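You operate a simulated robot arm through the tools that you are given. There is no shell and no other tool.

Carry out the task below with a simulated robot arm. There is one attempt and no reset: what you move stays moved.

## Task
Put things in order on the wooden table. At the end: the lot card from the wooden table stands where the wire brush stood; the wire brush stands on top of the green frame; the grey bearing block from the wooden table stands where the large brass weight stood; the large brass weight stands where the lot card stood; whatever was shut is shut again. Leave all else as you found it, and nothing knocked over.

It is judged by the outcome, as a careful person would: the job done as asked, and still so three seconds after it is handed in. It fails if anything else is knocked over, pushed out of place, dropped, spilled or broken.

## Robot
A 6-joint arm with a two-finger parallel gripper, fixed in place. Base frame: the origin is at the foot of the arm, x ahead of it, y to its left, z up; the work surface is at about z = 0. Readings come in mm, degrees, newtons and seconds.
With the tool pointing down near the work surface it reaches from about 180 to 460 mm from the base axis. Its first joint turns from -70.0 to 70.0 degrees. Payload 1.9 kg.
The tool frame sits at the grasp point between the pads (the TCP): z along the fingers, y along the line on which they close. The tips reach 23 mm beyond it. Largest opening 94 mm; finger width 38, thickness 10; the body of the gripper, 54 by 96 mm, starts 39 mm behind the TCP.
Orientation is told as [roll, pitch, yaw] about the base's x, y, z axes, in that order, counted from this pose: with the fingers straight down and closing along the base's y, the tool's x points along the base's -x, its y along +y and its z along -z.

## Interface
- The arm moves only by the tool servo_tool. Its argument "plan" is a list of rows, each a list of 6 numbers: the shift along the base's x, y, z in m, then the turn, a rotation vector about the base's x, y, z in degrees. In form: [[tx, ty, tz, wx, wy, wz], ...]. A call has 1 to 20 rows; each row shifts and turns the commanded pose from where the row before left it. "hand" is the opening, from 0 (shut) to 1 (fully open), set as the call begins (left out, the last holds). A row lasts 0.2 s, in which the tool goes at most 50 mm and 8.6 degrees; a call with a longer step from one row to the next is refused whole, and so is a gripper value outside its range. Where a pose cannot be reached the arm comes as near as it can. A force on the tool above 40 N (or 10 N above the force at the start of the call, whichever is more), or a blocked arm, ends the call early, and 0.2 s more pass. The fingers move at their own pace (about 108 mm/s each) and stop on an object; they squeeze with about 37 N. The grip force told is the motor's: it shows also when the fingers shut on nothing. Time passes only in rows, and 0.2 s behind the last, so rows that do not move let the fingers close. It gives the time, the measured TCP pose, the force on the tool (base axes), the opening and the grip force at its end, in the units of the frame above (readings bear some noise), with the torque about the TCP (base axes, N m) and any sound that the robot's microphone picked up.
- Cameras (640 x 400 px; columns grow to the right, rows downward): "scene" is fixed at [57.2, 311.6, 423]; the picture's right is [-0.75, -0.66, 0.00], its down [-0.34, 0.39, -0.85] and it looks along [0.56, -0.64, -0.52] (base axes); focal length 214 px, centre (320, 200). "wrist" rides on the gripper at [86, 16, -74] in the tool frame; the picture's right is [-0.18, 0.98, 0.00], its down [-0.58, -0.11, -0.81] and it looks along [-0.79, -0.15, 0.59] (tool axes); focal length 243 px, centre (320, 200). There is no depth. A picture from a camera that has moved, and an enlarged one, comes with that camera's place and axes in the base frame and with its lens. The place of the scene camera against the robot may be out by one fixed shift of up to 12 mm in any direction.
- get_image(camera): a new picture of that camera. No time passes.
- close_up(camera, box): a new picture of the part [left, top, right, bottom] of that camera's present view, enlarged. No time passes.
- hand_in(): hands the job in; it is judged then, once.

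Places have to be worked out from the pictures, the camera data and where the tool is seen. Open the gripper and draw the arm clear of the work before you hand the job in, unless the task says otherwise.

The tools are called as a command line: name --pt "numbers of a row" for each row, then --argument value for the rest, lists and objects as JSON in quotes. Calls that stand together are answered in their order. servo_tool: Moves the arm, as the interface text tells. Its arguments: {"type":"object","properties":{"plan":{"type":"array"},"hand":{"type":"number"}},"required":["plan"]} The other tools are called the same way: get_image (camera) takes a picture; close_up (camera, box) takes an enlarged picture of a part of a camera's view; hand_in () hands the job in.

At the start:

```text
clock: 0.0
tool_pos: [207.1, -92.4, 366.3]
tool_rot: [0.0, 0.0, 0.0]
force: [0.6, 0.0, 0.1]
torque: [0.0, 0.02, -0.02]
opening: 93.8
finger_force: 0.0
```

scene: 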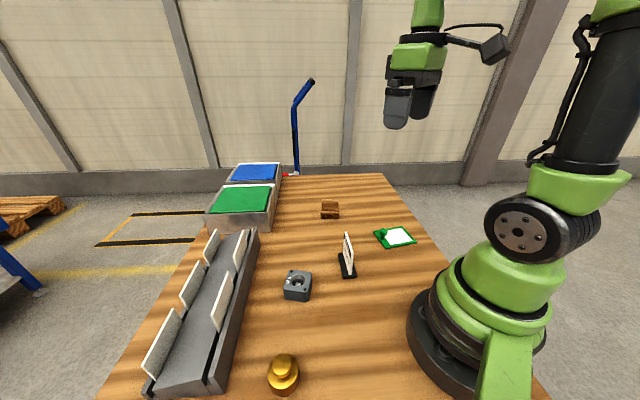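
wrist: 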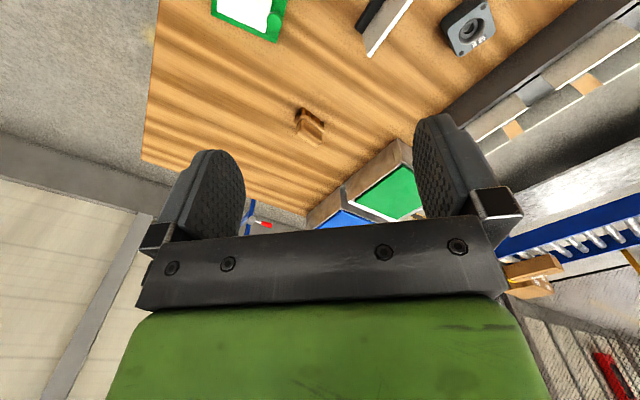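

I'll look at the scene more closely first, to identify the objects before moving anything.

close_up --camera "scene" --box '[260, 180, 440, 300]'

close_up --camera "scene" --box '[120, 220, 330, 400]'

close_up --camera "scene" --box '[180, 60, 340, 240]'

close_up --camera "wrist" --box '[140, 0, 640, 250]'

```text
3.33 times, centred on (350, 240) of scene
camera zoom: at [57.2, 311.6, 423.0], right [-0.75, -0.66, 0.0], down [-0.34, 0.39, -0.85], along [0.56, -0.64, -0.52], focal length 715 px, centre (220, 67)
```

zoom: 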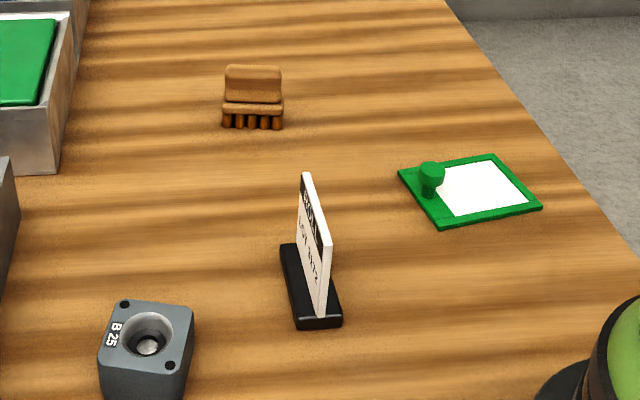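

```text
2.22 times, centred on (225, 310) of scene
camera zoom: at [57.2, 311.6, 423.0], right [-0.75, -0.66, 0.0], down [-0.34, 0.39, -0.85], along [0.56, -0.64, -0.52], focal length 477 px, centre (531, -44)
```

zoom: 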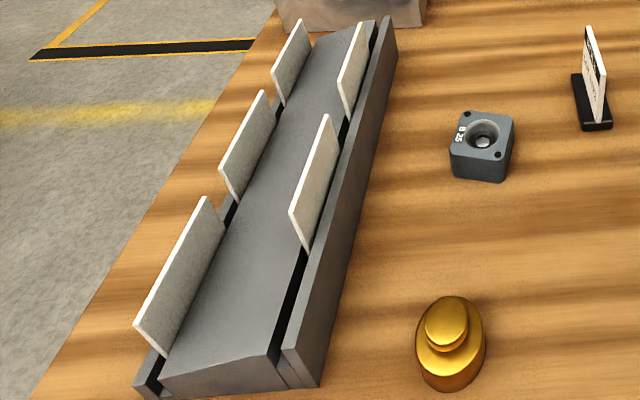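

```text
2.22 times, centred on (260, 150) of scene
camera zoom: at [57.2, 311.6, 423.0], right [-0.75, -0.66, 0.0], down [-0.34, 0.39, -0.85], along [0.56, -0.64, -0.52], focal length 477 px, centre (453, 311)
```

zoom: 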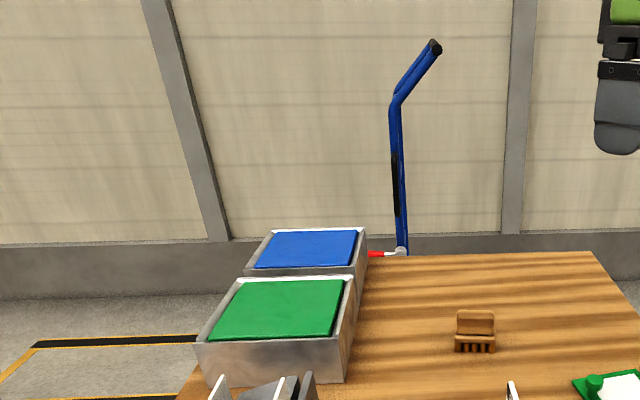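

```text
1.28 times, centred on (390, 125) of wrist
camera zoom: at [118.6, -76.9, 441.7], right [0.18, 0.98, 0.0], down [0.58, -0.11, 0.81], along [0.79, -0.15, -0.59], focal length 311 px, centre (230, 296)
```

zoom: 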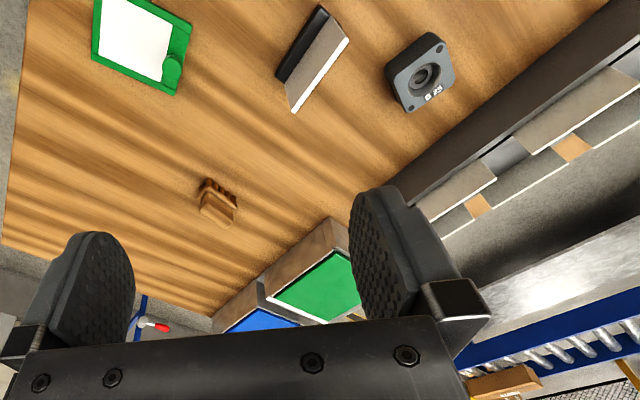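

The brush is near (428,-159), the frame near (205,-201), the card near (250,-10), the block near (292,119) and the weight near (190,246). I'll tilt the tool high up so the wrist camera can survey the table.

servo_tool --pt "0.016 0 -0.01 0 7.5 0" --pt "0.016 0 -0.01 0 7.5 0" --pt "0.016 0 -0.01 0 7.5 0" --pt "0.016 0 -0.01 0 7.5 0" --pt "0 0 0 0 0 0" --hand 1

get_image --camera "wrist"

```text
clock: 1.2
tool_pos: [271.6, -93.4, 325.8]
tool_rot: [-0.1, 30.0, 0.0]
force: [0.4, 0.1, -0.6]
torque: [0.0, 0.01, 0.01]
opening: 93.9
finger_force: 0.1
```

```text
taken
camera wrist: at [232.8, -77.0, 435.2], right [0.16, 0.98, -0.09], down [0.91, -0.11, 0.41], along [0.39, -0.15, -0.91], focal length 243 px, centre (320, 200)
```

wrist: 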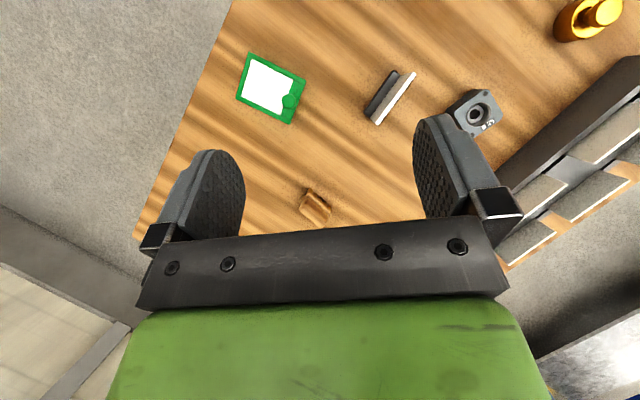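

This survey shows all five items. I'll enlarge it to measure them.

close_up --camera "wrist" --box '[220, 30, 350, 130]'

close_up --camera "wrist" --box '[340, 40, 520, 160]'

close_up --camera "wrist" --box '[260, 160, 380, 230]'

close_up --camera "wrist" --box '[480, 0, 640, 100]'

```text
4.00 times, centred on (285, 80) of wrist
camera zoom: at [232.8, -77.0, 435.2], right [0.16, 0.98, -0.09], down [0.91, -0.11, 0.41], along [0.39, -0.15, -0.91], focal length 970 px, centre (460, 680)
```

zoom: 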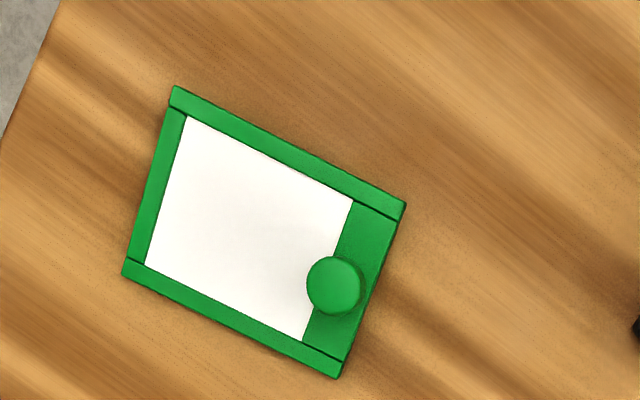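

```text
3.33 times, centred on (430, 100) of wrist
camera zoom: at [232.8, -77.0, 435.2], right [0.16, 0.98, -0.09], down [0.91, -0.11, 0.41], along [0.39, -0.15, -0.91], focal length 809 px, centre (-47, 533)
```

zoom: 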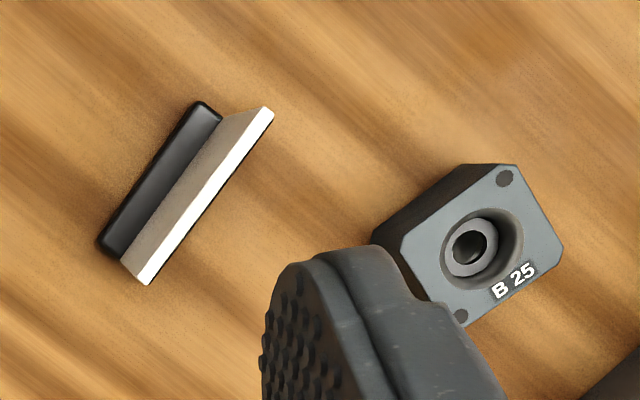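

```text
5.33 times, centred on (320, 195) of wrist
camera zoom: at [232.8, -77.0, 435.2], right [0.16, 0.98, -0.09], down [0.91, -0.11, 0.41], along [0.39, -0.15, -0.91], focal length 1294 px, centre (320, 227)
```

zoom: 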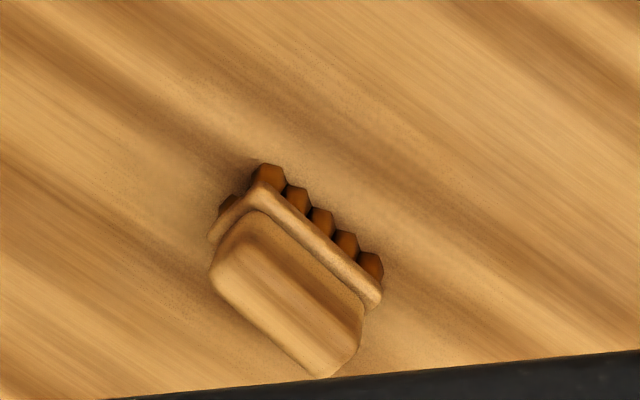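

```text
4.00 times, centred on (560, 50) of wrist
camera zoom: at [232.8, -77.0, 435.2], right [0.16, 0.98, -0.09], down [0.91, -0.11, 0.41], along [0.39, -0.15, -0.91], focal length 970 px, centre (-640, 800)
```

zoom: 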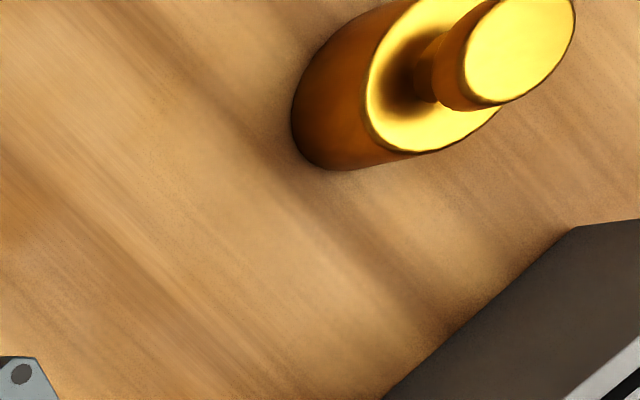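

The frame measures about 100 x 75 mm and is centred near (212,-198), with its knob at about (234,-167). The brush is about 60 x 29 mm, centred near (429,-158), with its long axis at about 38°. I'll go above the brush with the fingers turned across its narrow side.

servo_tool --pt "0.0165 -0.007 -0.02 0 -7.5 0" --pt "0.0165 -0.007 -0.02 0 -7.5 0" --pt "0.0165 -0.007 -0.02 0 -7.5 0" --pt "0.0165 -0.007 -0.02 0 -7.5 0" --pt "0.0165 -0.007 -0.02 0 0 8" --pt "0.0165 -0.007 -0.02 0 0 8" --pt "0.0165 -0.007 -0.02 0 0 8" --pt "0.0165 -0.007 -0.02 0 0 8" --pt "0.0165 -0.007 -0.02 0 0 8" --pt "0 0 0 0 0 0"

get_image --camera "wrist"

get_image --camera "scene"

```text
clock: 3.4
tool_pos: [417.9, -155.9, 145.0]
tool_rot: [0.0, 0.0, 40.1]
force: [0.2, 0.0, 0.2]
torque: [0.01, -0.05, 0.03]
opening: 93.9
finger_force: 0.1
```

```text
taken
camera wrist: at [341.1, -199.0, 221.3], right [-0.49, 0.87, 0.0], down [0.51, 0.29, 0.81], along [0.7, 0.4, -0.59], focal length 243 px, centre (320, 200)
```

wrist: 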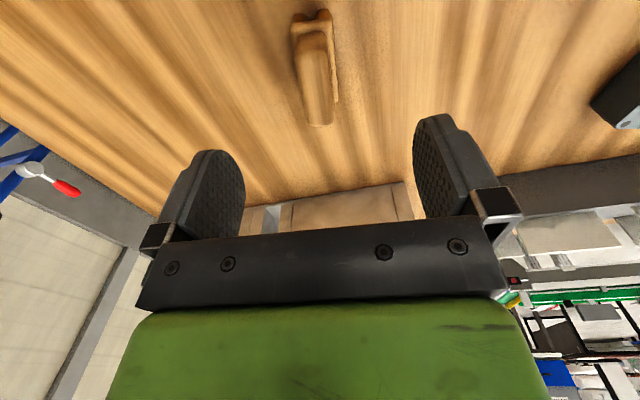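

```text
taken
```

scene: 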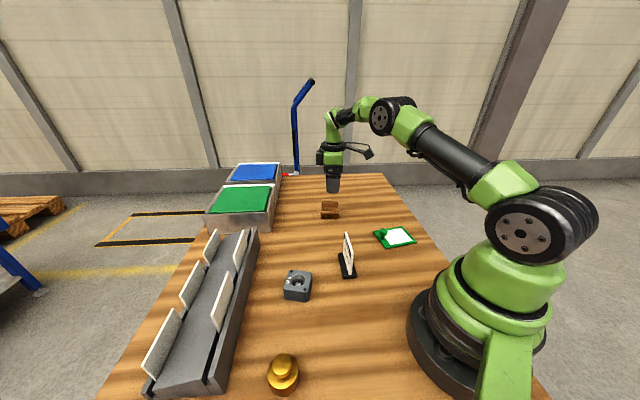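

The brush is visible between the fingers, slightly skewed to them. I'll enlarge it to refine its position and angle.

close_up --camera "wrist" --box '[260, 0, 390, 140]'

close_up --camera "scene" --box '[300, 180, 360, 230]'

```text
2.86 times, centred on (325, 70) of wrist
camera zoom: at [341.1, -199.0, 221.3], right [-0.49, 0.87, 0.0], down [0.51, 0.29, 0.81], along [0.7, 0.4, -0.59], focal length 693 px, centre (306, 571)
```

zoom: 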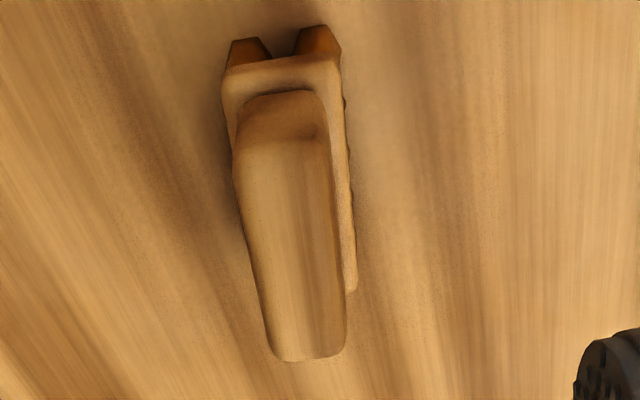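

```text
8.00 times, centred on (330, 205) of scene
camera zoom: at [57.2, 311.6, 423.0], right [-0.75, -0.66, 0.0], down [-0.34, 0.39, -0.85], along [0.56, -0.64, -0.52], focal length 1716 px, centre (240, 160)
```

zoom: 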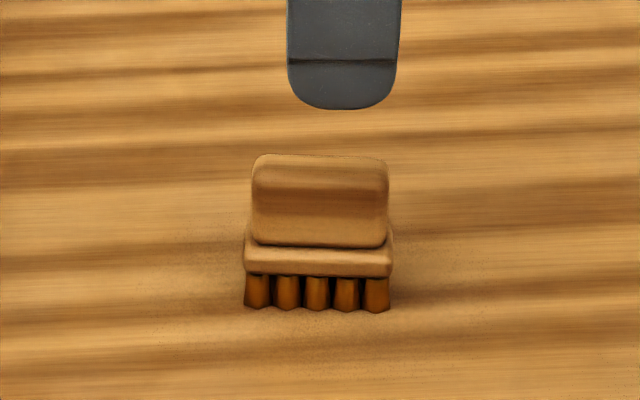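

Close-up measurements put the brush centre near (423,-155), with its long axis at about 37°, plate top at about 24 mm and handle top at about 58 mm. I'll correct the yaw and position, then descend so the tips stay just above the plate.

servo_tool --pt "0.005 0.0005 0 0 0 -3" --pt "0 0 -0.025 0 0 0" --pt "0 0 -0.025 0 0 0" --pt "0 0 0 0 0 0"

get_image --camera "wrist"

close_up --camera "scene" --box '[300, 170, 364, 220]'

```text
clock: 4.4
tool_pos: [422.2, -155.4, 96.8]
tool_rot: [0.0, 0.0, 37.0]
force: [-0.1, -0.2, 0.1]
torque: [-0.03, 0.04, -0.02]
opening: 93.9
finger_force: 0.1
```

```text
taken
camera wrist: at [341.9, -194.9, 172.4], right [-0.44, 0.9, 0.0], down [0.53, 0.26, 0.81], along [0.72, 0.36, -0.59], focal length 243 px, centre (320, 200)
```

wrist: 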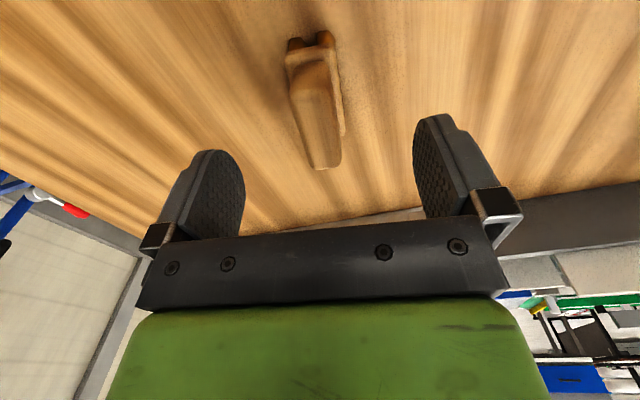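

```text
8.00 times, centred on (332, 195) of scene
camera zoom: at [57.2, 311.6, 423.0], right [-0.75, -0.66, 0.0], down [-0.34, 0.39, -0.85], along [0.56, -0.64, -0.52], focal length 1716 px, centre (224, 240)
```

zoom: 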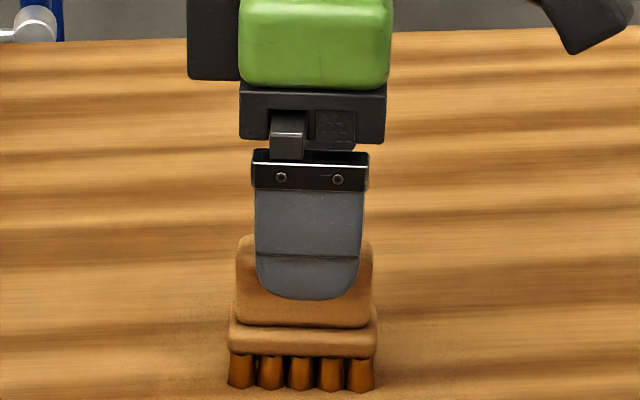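

The fingers straddle the brush well. I'll descend to TCP z≈50 and stop before closing.

servo_tool --pt "0 0 -0.02 0 0 0" --pt "0 0 -0.015 0 0 0" --pt "0 0 -0.01 0 0 0" --pt "0 0 0 0 0 0"

get_image --camera "wrist"

close_up --camera "scene" --box '[300, 170, 364, 220]'

```text
clock: 5.4
tool_pos: [424.2, -155.3, 50.1]
tool_rot: [-0.1, 0.0, 37.0]
force: [-0.3, 0.6, 0.4]
torque: [0.0, 0.02, -0.03]
opening: 94.4
finger_force: 0.0
```

```text
taken
camera wrist: at [343.6, -195.1, 125.9], right [-0.44, 0.9, 0.0], down [0.53, 0.26, 0.81], along [0.72, 0.36, -0.59], focal length 243 px, centre (320, 200)
```

wrist: 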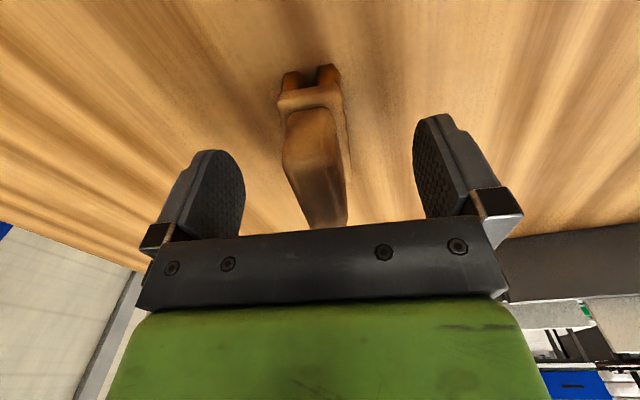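

```text
8.00 times, centred on (332, 195) of scene
camera zoom: at [57.2, 311.6, 423.0], right [-0.75, -0.66, 0.0], down [-0.34, 0.39, -0.85], along [0.56, -0.64, -0.52], focal length 1716 px, centre (224, 240)
```

zoom: 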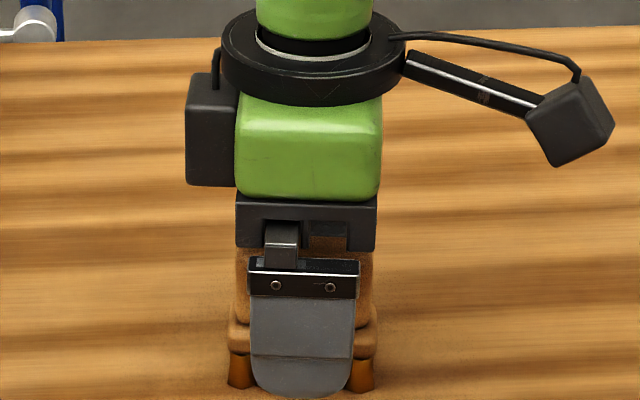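

The handle sits between the pads, so I'll close the gripper.

servo_tool --pt "0 0 0 0 0 0" --pt "0 0 0 0 0 0" --pt "0 0 0 0 0 0" --pt "0 0 0 0 0 0" --hand 0

get_image --camera "wrist"

close_up --camera "scene" --box '[300, 170, 364, 220]'

```text
clock: 6.4
tool_pos: [423.3, -155.0, 51.7]
tool_rot: [-0.2, 0.0, 37.1]
force: [1.8, -1.8, 9.4]
torque: [0.01, -0.02, -0.04]
opening: 21.3
finger_force: 36.9
```

```text
taken
camera wrist: at [343.9, -195.3, 126.7], right [-0.44, 0.9, 0.0], down [0.53, 0.26, 0.81], along [0.72, 0.36, -0.59], focal length 243 px, centre (320, 200)
```

wrist: 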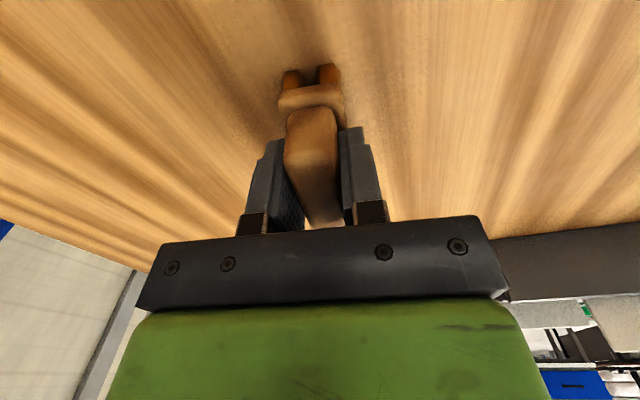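

```text
8.00 times, centred on (332, 195) of scene
camera zoom: at [57.1, 311.6, 423.0], right [-0.75, -0.66, 0.0], down [-0.34, 0.39, -0.85], along [0.56, -0.64, -0.52], focal length 1716 px, centre (224, 240)
```

zoom: 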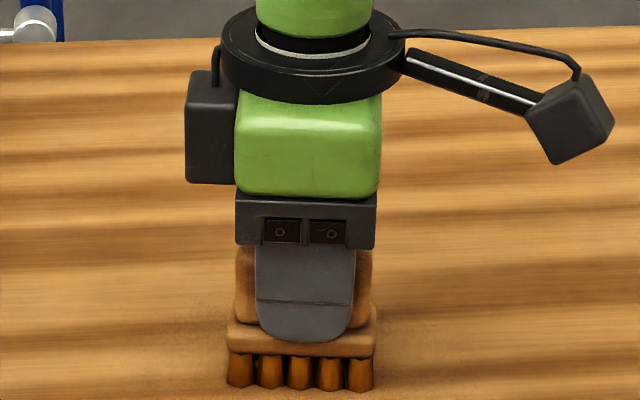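

The grip holds at 21 mm opening and the brush hasn't moved. I'll lift straight up, and look at the green frame to decide how to set the brush on it.

servo_tool --pt "0 0 0.005 0 0 0" --pt "0 0 0.015 0 0 0" --pt "0 0 0.03 0 0 0" --pt "0 0 0.03 0 0 0" --pt "0 0 0.03 0 0 0" --pt "0 0 0 0 0 0"

close_up --camera "scene" --box '[365, 215, 425, 255]'

get_image --camera "scene"

```text
clock: 7.8
tool_pos: [419.9, -157.2, 163.5]
tool_rot: [0.0, 0.1, 37.0]
force: [0.2, -0.5, -1.6]
torque: [-0.05, 0.02, 0.0]
opening: 21.4
finger_force: 37.2
```

```text
10.00 times, centred on (395, 235) of scene
camera zoom: at [57.2, 311.6, 423.0], right [-0.75, -0.66, 0.0], down [-0.34, 0.39, -0.85], along [0.56, -0.64, -0.52], focal length 2145 px, centre (-430, -150)
```

zoom: 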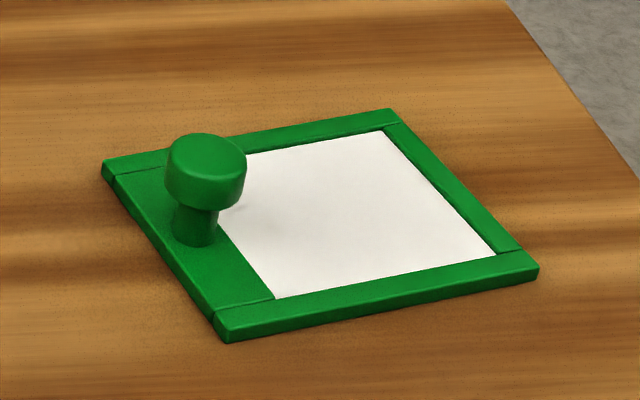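

```text
taken
```

scene: 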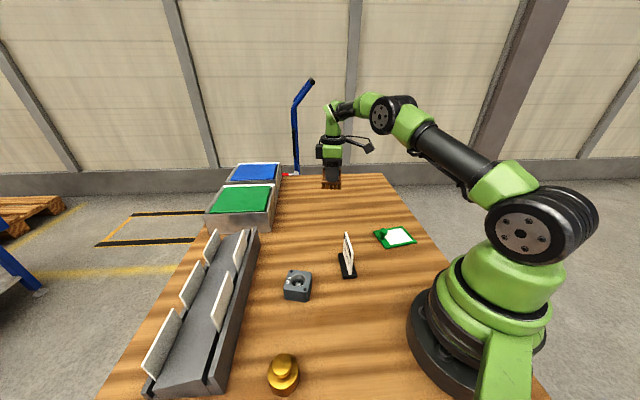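

The frame is a flat plate with a nearly flush white panel (about 71 x 60 mm) and a knob about 30 mm tall on its end strip. I'll lay the brush along the frame's long axis (about 56°) on the white panel and clear of the knob, first hovering above to check.

servo_tool --pt "-0.0267 -0.0061 0 0 0 2.4" --pt "-0.0267 -0.0061 0 0 0 2.4" --pt "-0.0267 -0.0061 0 0 0 2.4" --pt "-0.0267 -0.0061 0 0 0 2.4" --pt "-0.0267 -0.0061 0 0 0 2.4" --pt "-0.0267 -0.0061 0 0 0 2.4" --pt "-0.0267 -0.0061 0 0 0 2.4" --pt "-0.0267 -0.0061 0 0 0 2.4" --pt "0 0 0 0 0 0"

get_image --camera "wrist"

get_image --camera "scene"

```text
clock: 9.8
tool_pos: [210.8, -202.9, 159.7]
tool_rot: [-0.1, -0.1, 56.3]
force: [0.2, -0.4, -1.3]
torque: [0.05, 0.02, -0.01]
opening: 21.1
finger_force: 37.1
```

```text
taken
camera wrist: at [148.0, -266.6, 236.6], right [-0.71, 0.7, 0.0], down [0.41, 0.42, 0.81], along [0.56, 0.58, -0.59], focal length 243 px, centre (320, 200)
```

wrist: 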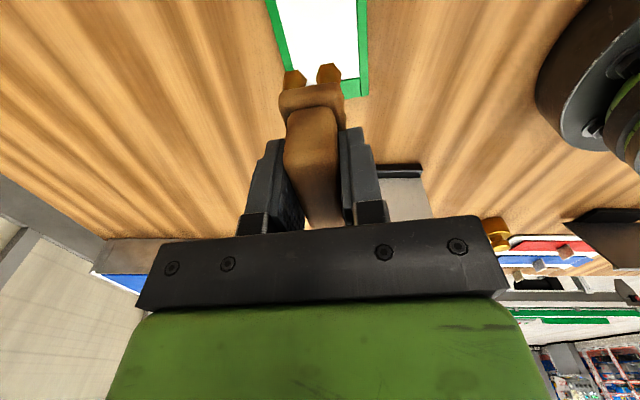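

```text
taken
```

scene: 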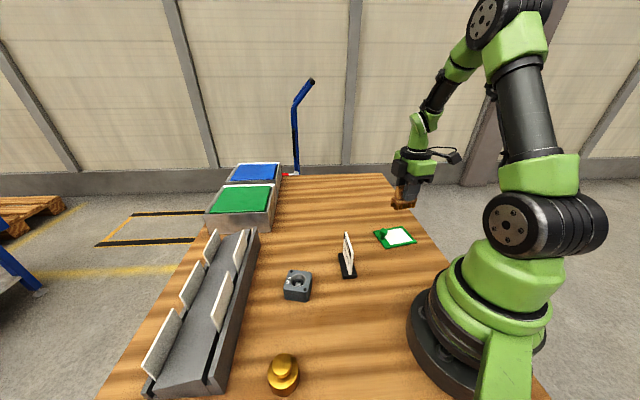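

The brush hovers above the frame. I'll enlarge both views to check alignment with the panel.

close_up --camera "wrist" --box '[240, 0, 400, 120]'

close_up --camera "scene" --box '[350, 170, 450, 260]'

```text
3.33 times, centred on (320, 60) of wrist
camera zoom: at [148.0, -266.6, 236.6], right [-0.71, 0.7, 0.0], down [0.41, 0.42, 0.81], along [0.56, 0.58, -0.59], focal length 809 px, centre (320, 667)
```

zoom: 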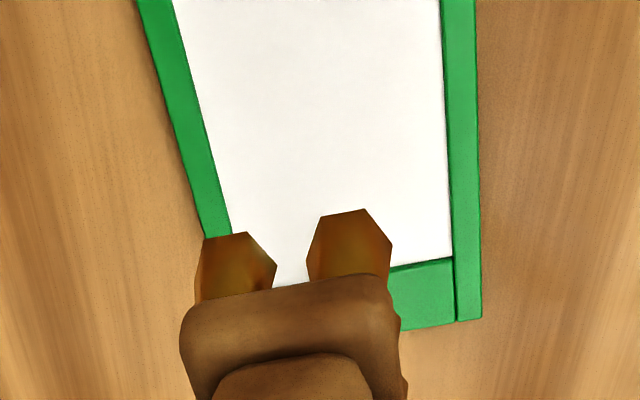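

```text
4.44 times, centred on (400, 215) of scene
camera zoom: at [57.2, 311.6, 423.0], right [-0.75, -0.66, 0.0], down [-0.34, 0.39, -0.85], along [0.56, -0.64, -0.52], focal length 953 px, centre (-36, 133)
```

zoom: 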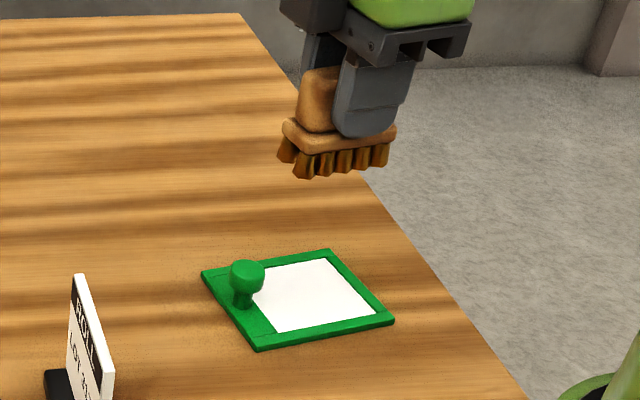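

The brush aligns with the frame's long axis and its centre is at about (210,-202). I'll shift it about 4.6 mm back from the knob and 1.2 mm sideways, then descend part way.

servo_tool --pt "-0.0036 -0.0031 0 0 0 0" --pt "0 0 -0.025 0 0 0" --pt "0 0 -0.025 0 0 0" --pt "0 0 -0.02 0 0 0" --pt "0 0 -0.015 0 0 0" --pt "0 0 -0.006 0 0 0" --pt "0 0 0 0 0 0"

get_image --camera "wrist"

close_up --camera "scene" --box '[360, 200, 430, 255]'

```text
clock: 11.4
tool_pos: [205.1, -207.9, 69.4]
tool_rot: [0.0, 0.0, 56.2]
force: [-0.9, 0.0, -1.6]
torque: [0.01, 0.03, 0.01]
opening: 21.4
finger_force: 36.6
```

```text
taken
camera wrist: at [142.6, -270.1, 144.7], right [-0.71, 0.7, 0.0], down [0.41, 0.42, 0.81], along [0.57, 0.58, -0.59], focal length 243 px, centre (320, 200)
```

wrist: 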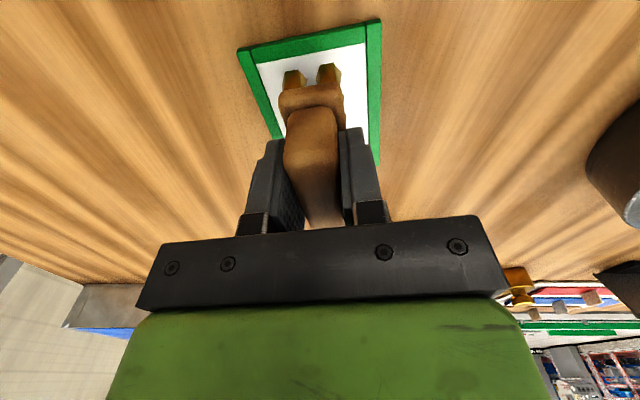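

```text
7.27 times, centred on (395, 228) of scene
camera zoom: at [57.2, 311.6, 423.0], right [-0.75, -0.66, 0.0], down [-0.34, 0.39, -0.85], along [0.56, -0.64, -0.52], focal length 1560 px, centre (-226, 0)
```

zoom: 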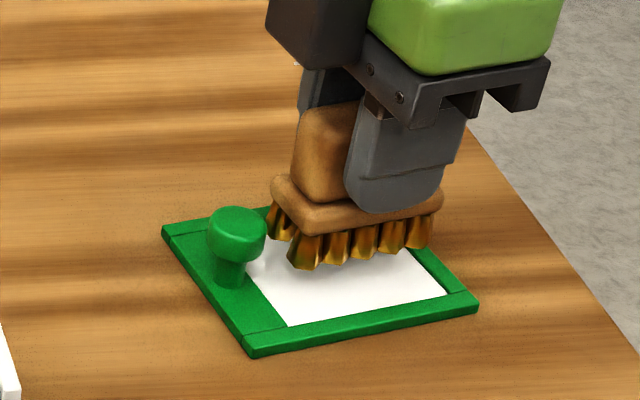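

The brush is above the white panel with clearance from the knob. I'll lower it slowly and watch the force.

servo_tool --pt "0 0 -0.004 0 0 0" --pt "0 0 -0.003 0 0 0" --pt "0 0 -0.002 0 0 0" --pt "0 0 0 0 0 0"

close_up --camera "scene" --box '[365, 205, 425, 255]'

```text
clock: 12.4
tool_pos: [206.4, -206.9, 61.0]
tool_rot: [0.0, 0.0, 56.1]
force: [-0.7, 0.0, -0.4]
torque: [-0.03, 0.03, 0.01]
opening: 21.3
finger_force: 36.4
```

```text
8.00 times, centred on (395, 230) of scene
camera zoom: at [57.2, 311.6, 423.0], right [-0.75, -0.66, 0.0], down [-0.34, 0.39, -0.85], along [0.56, -0.64, -0.52], focal length 1716 px, centre (-280, -40)
```

zoom: 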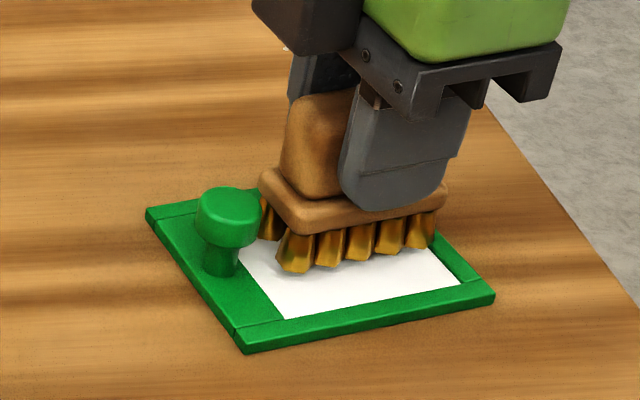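

The force is nearly unchanged and the tufts look close to the panel. I'll lower in 1 mm steps.

servo_tool --pt "0 0 -0.0015 0 0 0" --pt "0 0 0 0 0 0"

servo_tool --pt "0 0 -0.001 0 0 0" --pt "0 0 0 0 0 0"

close_up --camera "scene" --box '[365, 205, 425, 255]'

```text
clock: 13.0
tool_pos: [206.5, -207.8, 60.1]
tool_rot: [0.0, 0.1, 56.2]
force: [-0.3, -0.1, -0.2]
torque: [-0.03, 0.02, -0.02]
opening: 21.6
finger_force: 37.2
```

```text
clock: 13.6
tool_pos: [207.4, -207.0, 58.8]
tool_rot: [0.0, 0.0, 56.1]
force: [-0.2, -0.5, -0.9]
torque: [-0.01, -0.03, -0.02]
opening: 21.6
finger_force: 36.9
```

```text
8.00 times, centred on (395, 230) of scene
camera zoom: at [57.2, 311.6, 423.0], right [-0.75, -0.66, 0.0], down [-0.34, 0.39, -0.85], along [0.56, -0.64, -0.52], focal length 1716 px, centre (-280, -40)
```

zoom: 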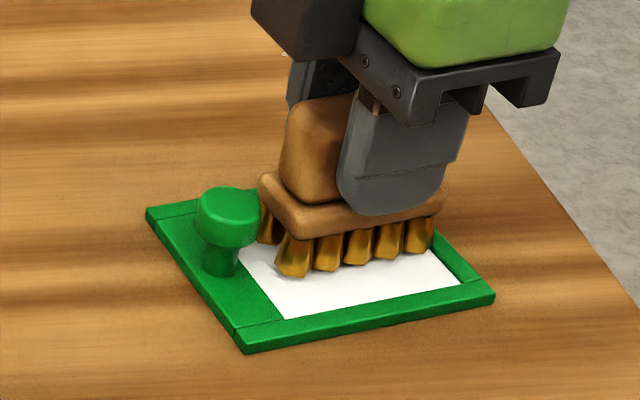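

There is still no contact. The knob clearance is about 7 mm, so I'll continue in 1 mm steps.

servo_tool --pt "0 0 -0.0015 0 0 0" --pt "0 0 0 0 0 0"

servo_tool --pt "0 0 -0.001 0 0 0" --pt "0 0 0 0 0 0"

close_up --camera "scene" --box '[365, 205, 425, 255]'

```text
clock: 14.2
tool_pos: [206.6, -208.1, 57.6]
tool_rot: [0.0, 0.0, 56.2]
force: [0.1, 0.7, -0.2]
torque: [0.02, 0.0, 0.0]
opening: 21.4
finger_force: 36.9
```

```text
clock: 14.8
tool_pos: [206.8, -208.7, 56.0]
tool_rot: [-0.3, 0.1, 56.3]
force: [-3.7, 2.9, 30.1]
torque: [0.39, 0.07, -0.01]
opening: 21.5
finger_force: 36.9
```

```text
8.00 times, centred on (395, 230) of scene
camera zoom: at [57.1, 311.6, 423.0], right [-0.75, -0.66, 0.0], down [-0.34, 0.39, -0.85], along [0.56, -0.64, -0.52], focal length 1716 px, centre (-280, -40)
```

zoom: 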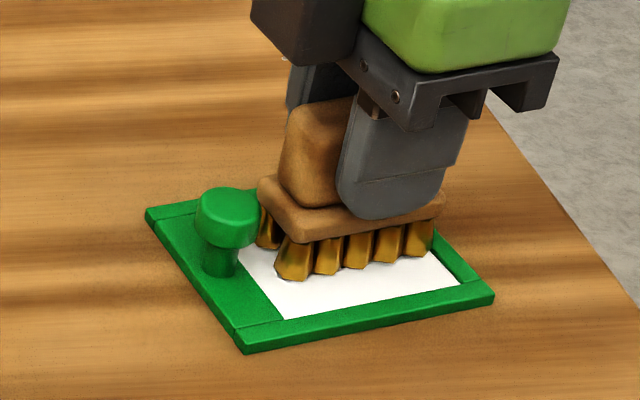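

The tufts are in contact at TCP z≈56.5, with a firm 30 N push. I'll ease up slightly to relieve it before releasing.

servo_tool --pt "0 0 0.0005 0 0 0" --pt "0 0 0 0 0 0"

```text
clock: 15.4
tool_pos: [206.5, -208.2, 56.9]
tool_rot: [0.0, 0.1, 56.2]
force: [1.8, -2.2, 10.2]
torque: [0.07, -0.12, 0.01]
opening: 21.6
finger_force: 36.5
```

The load is now about 10 N, so I'll open the fingers part way to release the brush.

servo_tool --pt "0 0 0 0 0 0" --pt "0 0 0 0 0 0" --pt "0 0 0 0 0 0" --hand 0.5

close_up --camera "scene" --box '[365, 205, 425, 255]'

get_image --camera "wrist"

```text
clock: 16.2
tool_pos: [206.7, -208.0, 56.9]
tool_rot: [0.0, -0.1, 56.2]
force: [0.1, -0.2, -0.3]
torque: [0.0, -0.02, 0.0]
opening: 47.0
finger_force: 0.1
```

```text
8.00 times, centred on (395, 230) of scene
camera zoom: at [57.2, 311.6, 423.0], right [-0.75, -0.66, 0.0], down [-0.34, 0.39, -0.85], along [0.56, -0.64, -0.52], focal length 1716 px, centre (-280, -40)
```

zoom: 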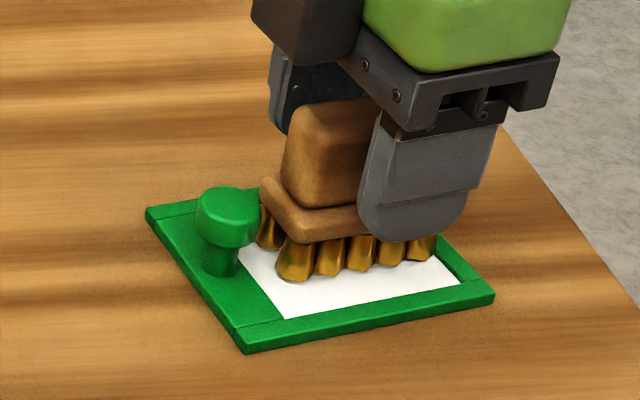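

```text
taken
camera wrist: at [144.0, -270.7, 132.6], right [-0.71, 0.7, 0.0], down [0.41, 0.42, 0.81], along [0.56, 0.58, -0.59], focal length 243 px, centre (320, 200)
```

wrist: 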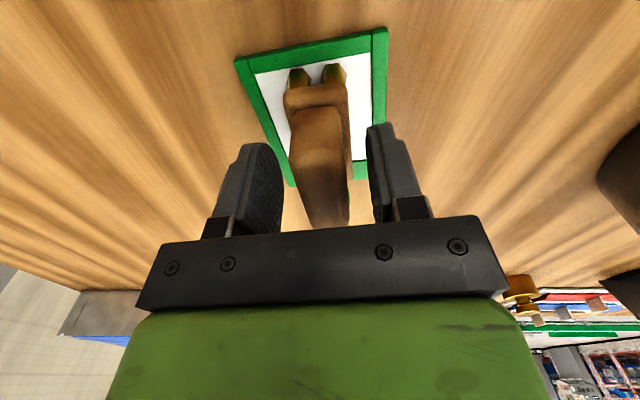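

The brush stands on the frame and is released. I'll lift clear and move above the lot card, turning to yaw -43 so the fingers close across the card.

servo_tool --pt "0 0 0.015 0 0 0" --pt "0 0 0.025 0 0 0" --pt "0 0 0.035 0 0 0" --pt "0 0 0.04 0 0 0" --pt "0.0039 0.0161 0 0 0 -8.27" --pt "0.0039 0.0161 0 0 0 -8.27" --pt "0.0039 0.0161 0 0 0 -8.27" --pt "0.0039 0.0161 0 0 0 -8.27" --pt "0.0039 0.0161 0 0 0 -8.27" --pt "0.0039 0.0161 0 0 0 -8.27" --pt "0.0039 0.0161 0 0 0 -8.27" --pt "0.0039 0.0161 0 0 0 -8.27" --pt "0.0039 0.0161 0 0 0 -8.27" --pt "0.0039 0.0161 0 0 0 -8.27" --pt "0.0039 0.0161 0 0 0 -8.27" --pt "0.0039 0.0161 0 0 0 -8.27" --pt "0 0 0 0 0 0"

get_image --camera "wrist"

get_image --camera "scene"

```text
clock: 19.8
tool_pos: [256.0, -14.3, 172.2]
tool_rot: [-0.1, 0.0, -43.1]
force: [-0.2, 0.3, -0.4]
torque: [0.02, 0.0, -0.01]
opening: 47.0
finger_force: 0.1
```

```text
taken
camera wrist: at [202.9, 56.3, 247.2], right [0.81, 0.59, 0.0], down [0.35, -0.48, 0.81], along [0.48, -0.65, -0.59], focal length 243 px, centre (320, 200)
```

wrist: 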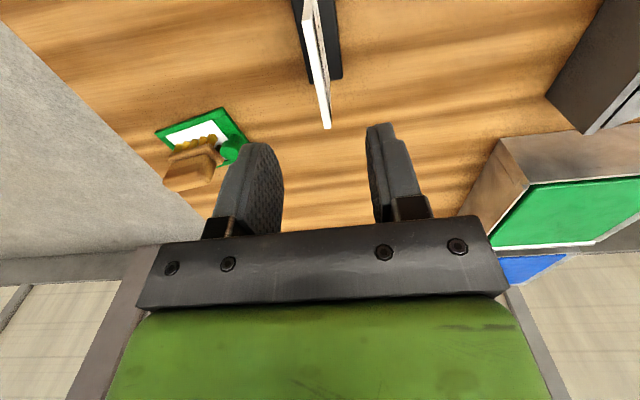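

```text
taken
```

scene: 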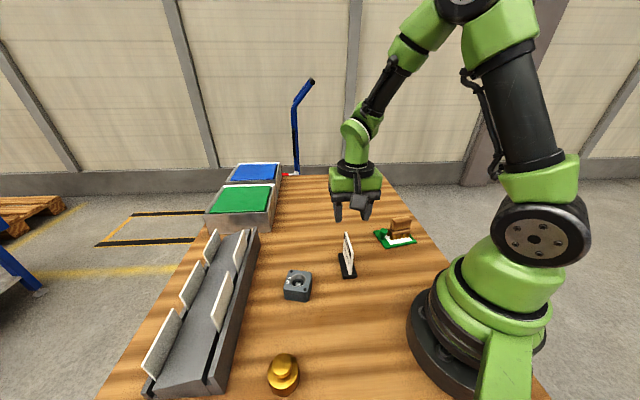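

The brush stands on the frame, and the card is visible from above between the fingers. I'll enlarge to measure the card's plane and ends.

close_up --camera "wrist" --box '[250, 0, 400, 140]'

close_up --camera "scene" --box '[320, 195, 400, 290]'

```text
2.86 times, centred on (325, 70) of wrist
camera zoom: at [202.9, 56.3, 247.2], right [0.81, 0.59, 0.0], down [0.35, -0.48, 0.81], along [0.48, -0.65, -0.59], focal length 693 px, centre (306, 571)
```

zoom: 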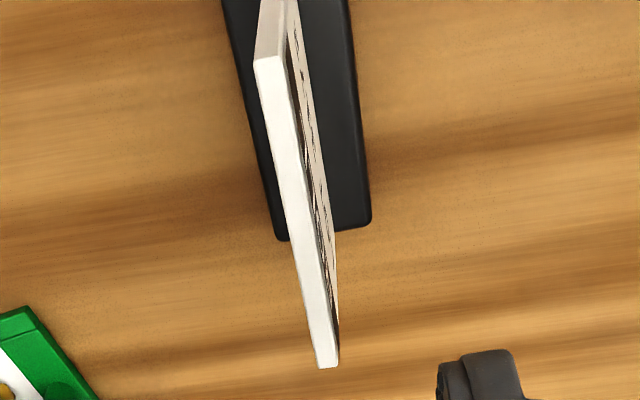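

```text
4.21 times, centred on (360, 242) of scene
camera zoom: at [57.2, 311.6, 423.0], right [-0.75, -0.66, 0.0], down [-0.34, 0.39, -0.85], along [0.56, -0.64, -0.52], focal length 903 px, centre (152, 21)
```

zoom: 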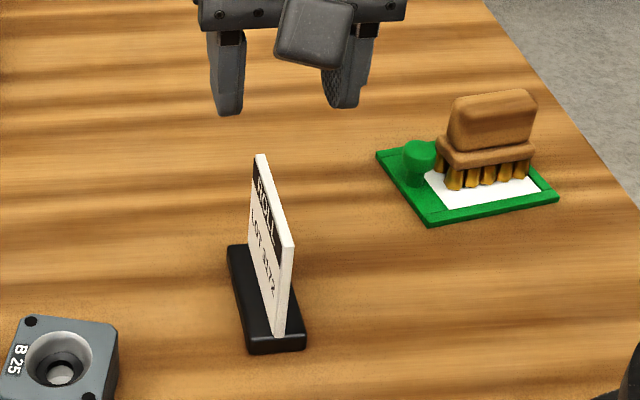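

The card centre is at (254,-14.5), lined up with the tool, and its top is at z≈85. I'll descend to TCP z≈60, so the tips end at about 37 and the gripper body stays clear above.

servo_tool --pt "-0.0005 -0.0004 -0.03 0 0 0" --pt "0 0 -0.025 0 0 0" --pt "0 0 -0.025 0 0 0" --pt "0 0 -0.02 0 0 0" --pt "0 0 -0.012 0 0 0" --pt "0 0 0 0 0 0"

get_image --camera "wrist"

close_up --camera "scene" --box '[310, 195, 390, 290]'

```text
clock: 21.2
tool_pos: [253.3, -16.4, 61.3]
tool_rot: [0.0, 0.0, -43.1]
force: [-0.3, -0.1, -0.9]
torque: [0.02, -0.02, 0.01]
opening: 46.6
finger_force: 0.1
```

```text
taken
camera wrist: at [199.8, 55.3, 136.5], right [0.81, 0.59, 0.0], down [0.35, -0.48, 0.81], along [0.48, -0.65, -0.59], focal length 243 px, centre (320, 200)
```

wrist: 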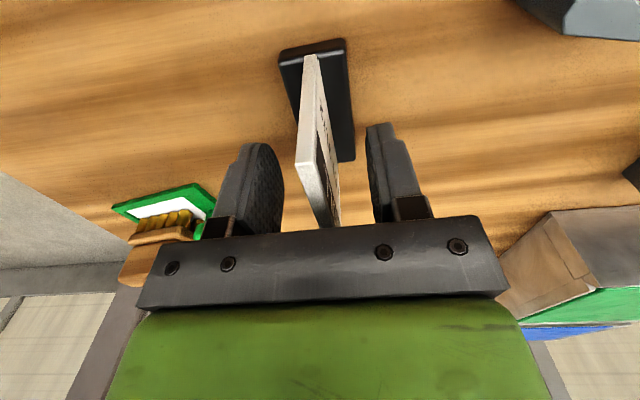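

```text
4.21 times, centred on (350, 242) of scene
camera zoom: at [57.2, 311.6, 423.0], right [-0.75, -0.66, 0.0], down [-0.34, 0.39, -0.85], along [0.56, -0.64, -0.52], focal length 903 px, centre (194, 21)
```

zoom: 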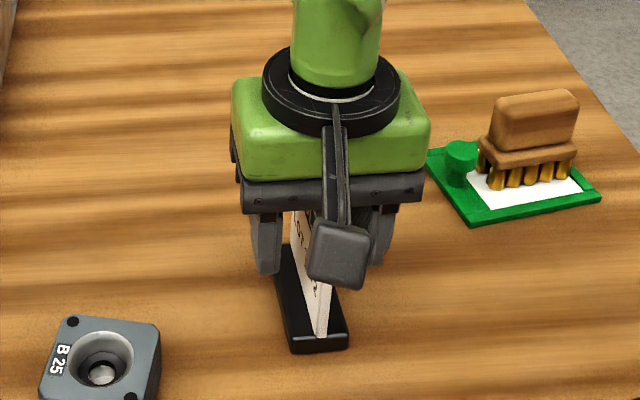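

The card sits about 2 mm toward the image-right pad, so I'll shift the tool to centre it before closing.

servo_tool --pt "0.0014 0.0015 -0.001 0 0 0" --pt "0 0 0 0 0 0"

close_up --camera "wrist" --box '[220, 30, 420, 240]'

```text
clock: 21.8
tool_pos: [253.9, -13.8, 59.1]
tool_rot: [0.1, 0.0, -43.0]
force: [-0.1, 0.4, -0.1]
torque: [0.0, 0.0, -0.05]
opening: 47.0
finger_force: 0.0
```

```text
1.90 times, centred on (320, 135) of wrist
camera zoom: at [201.4, 57.0, 135.1], right [0.81, 0.59, 0.0], down [0.35, -0.48, 0.81], along [0.48, -0.65, -0.59], focal length 462 px, centre (320, 324)
```

zoom: 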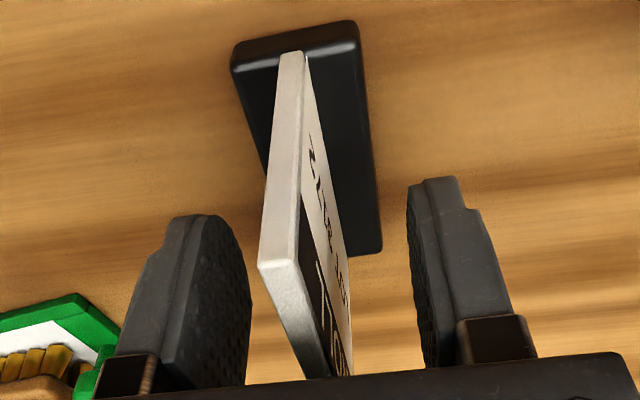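

The card is now centred to within about 1 mm. I'll close on it.

servo_tool --pt "0 0 0 0 0 0" --pt "0 0 0 0 0 0" --pt "0 0 0 0 0 0" --pt "0 0 0 0 0 0" --hand 0

close_up --camera "wrist" --box '[220, 30, 420, 240]'

close_up --camera "scene" --box '[310, 195, 390, 290]'

```text
clock: 22.8
tool_pos: [254.4, -13.8, 60.7]
tool_rot: [-0.2, 0.0, -43.1]
force: [0.5, 0.3, -0.3]
torque: [0.01, -0.01, -0.03]
opening: 5.4
finger_force: 37.1
```

```text
1.90 times, centred on (320, 135) of wrist
camera zoom: at [201.3, 57.0, 135.1], right [0.81, 0.59, 0.0], down [0.35, -0.48, 0.81], along [0.48, -0.65, -0.59], focal length 462 px, centre (320, 324)
```

zoom: 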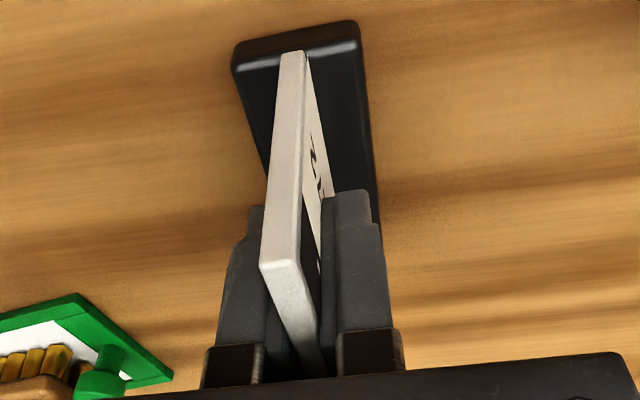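

```text
4.21 times, centred on (350, 242) of scene
camera zoom: at [57.2, 311.6, 423.0], right [-0.75, -0.66, 0.0], down [-0.34, 0.39, -0.85], along [0.56, -0.64, -0.52], focal length 903 px, centre (194, 21)
```

zoom: 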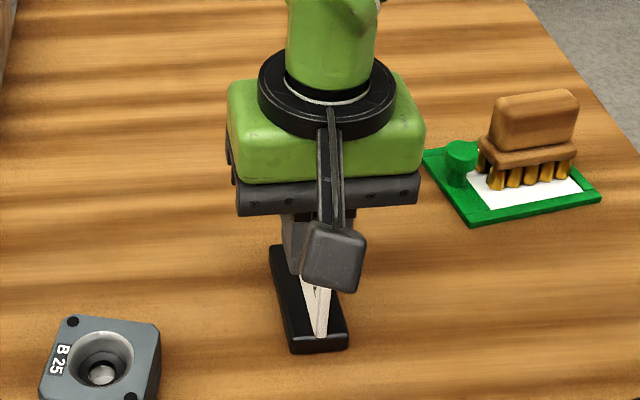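

The card is gripped (5.4 mm thick). I'll lift and carry it to where the brush stood, around (425,-154), keeping its orientation.

servo_tool --pt "0 0 0.004 0 0 0" --pt "0 0 0.016 0 0 0" --pt "0 0 0.02 0 0 0" --pt "0 0 0.02 0 0 0" --pt "0.0213 -0.0177 0 0 0 0" --pt "0.0213 -0.0177 0 0 0 0" --pt "0.0213 -0.0177 0 0 0 0" --pt "0.0213 -0.0177 0 0 0 0" --pt "0.0213 -0.0177 0 0 0 0" --pt "0.0213 -0.0177 0 0 0 0" --pt "0.0213 -0.0177 0 0 0 0" --pt "0.0216 -0.0176 0 0 0 0" --pt "0 0 0 0 0 0"

get_image --camera "wrist"

get_image --camera "scene"

```text
clock: 25.6
tool_pos: [425.2, -152.8, 117.3]
tool_rot: [-0.2, 0.1, -43.1]
force: [-0.4, 0.1, -1.1]
torque: [0.02, 0.0, -0.02]
opening: 5.6
finger_force: 36.9
```

```text
taken
camera wrist: at [371.6, -81.6, 193.1], right [0.81, 0.59, 0.0], down [0.35, -0.48, 0.81], along [0.48, -0.65, -0.59], focal length 243 px, centre (320, 200)
```

wrist: 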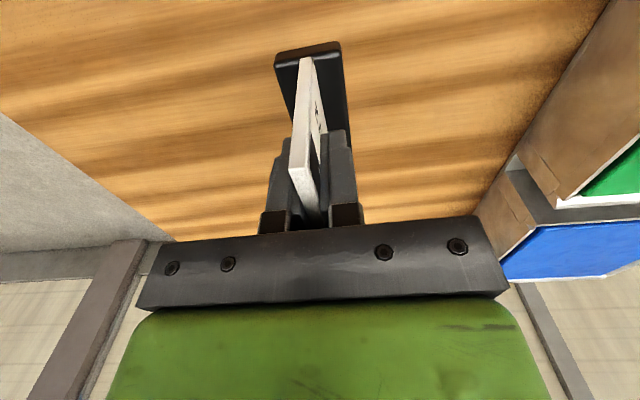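

```text
taken
```

scene: 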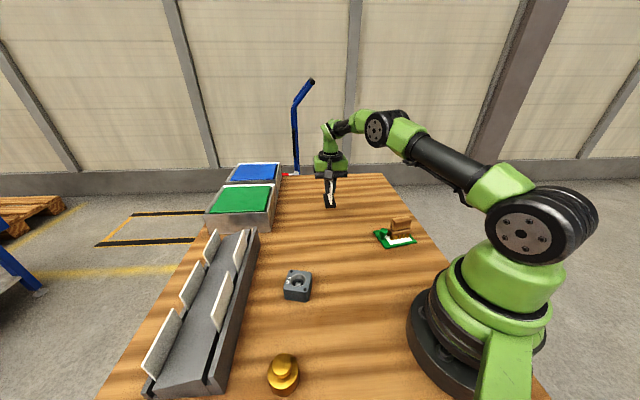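

The card hangs upright over the brush's old spot. I'll lower it to just above the table, then check.

servo_tool --pt "0 0 -0.02 0 0 0" --pt "0 0 -0.018 0 0 0" --pt "0 0 -0.012 0 0 0" --pt "0 0 -0.005 0 0 0" --pt "0 0 0 0 0 0"

close_up --camera "scene" --box '[300, 160, 364, 220]'

close_up --camera "wrist" --box '[220, 30, 420, 240]'

```text
clock: 26.8
tool_pos: [424.8, -155.0, 65.3]
tool_rot: [-0.1, 0.0, -43.0]
force: [1.0, -0.1, -1.3]
torque: [-0.02, -0.02, 0.03]
opening: 5.5
finger_force: 37.3
```

```text
6.67 times, centred on (332, 190) of scene
camera zoom: at [57.2, 311.6, 423.0], right [-0.75, -0.66, 0.0], down [-0.34, 0.39, -0.85], along [0.56, -0.64, -0.52], focal length 1430 px, centre (240, 267)
```

zoom: 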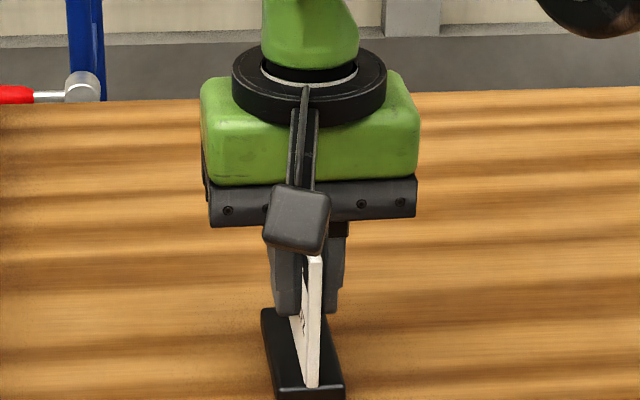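

```text
1.90 times, centred on (320, 135) of wrist
camera zoom: at [372.3, -83.4, 140.4], right [0.81, 0.59, 0.0], down [0.35, -0.48, 0.81], along [0.48, -0.65, -0.59], focal length 462 px, centre (320, 324)
```

zoom: 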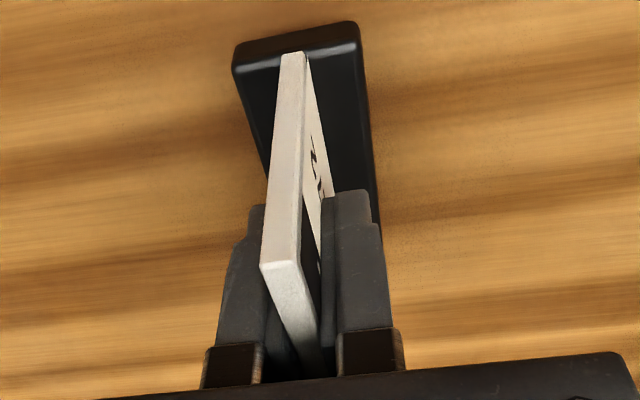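

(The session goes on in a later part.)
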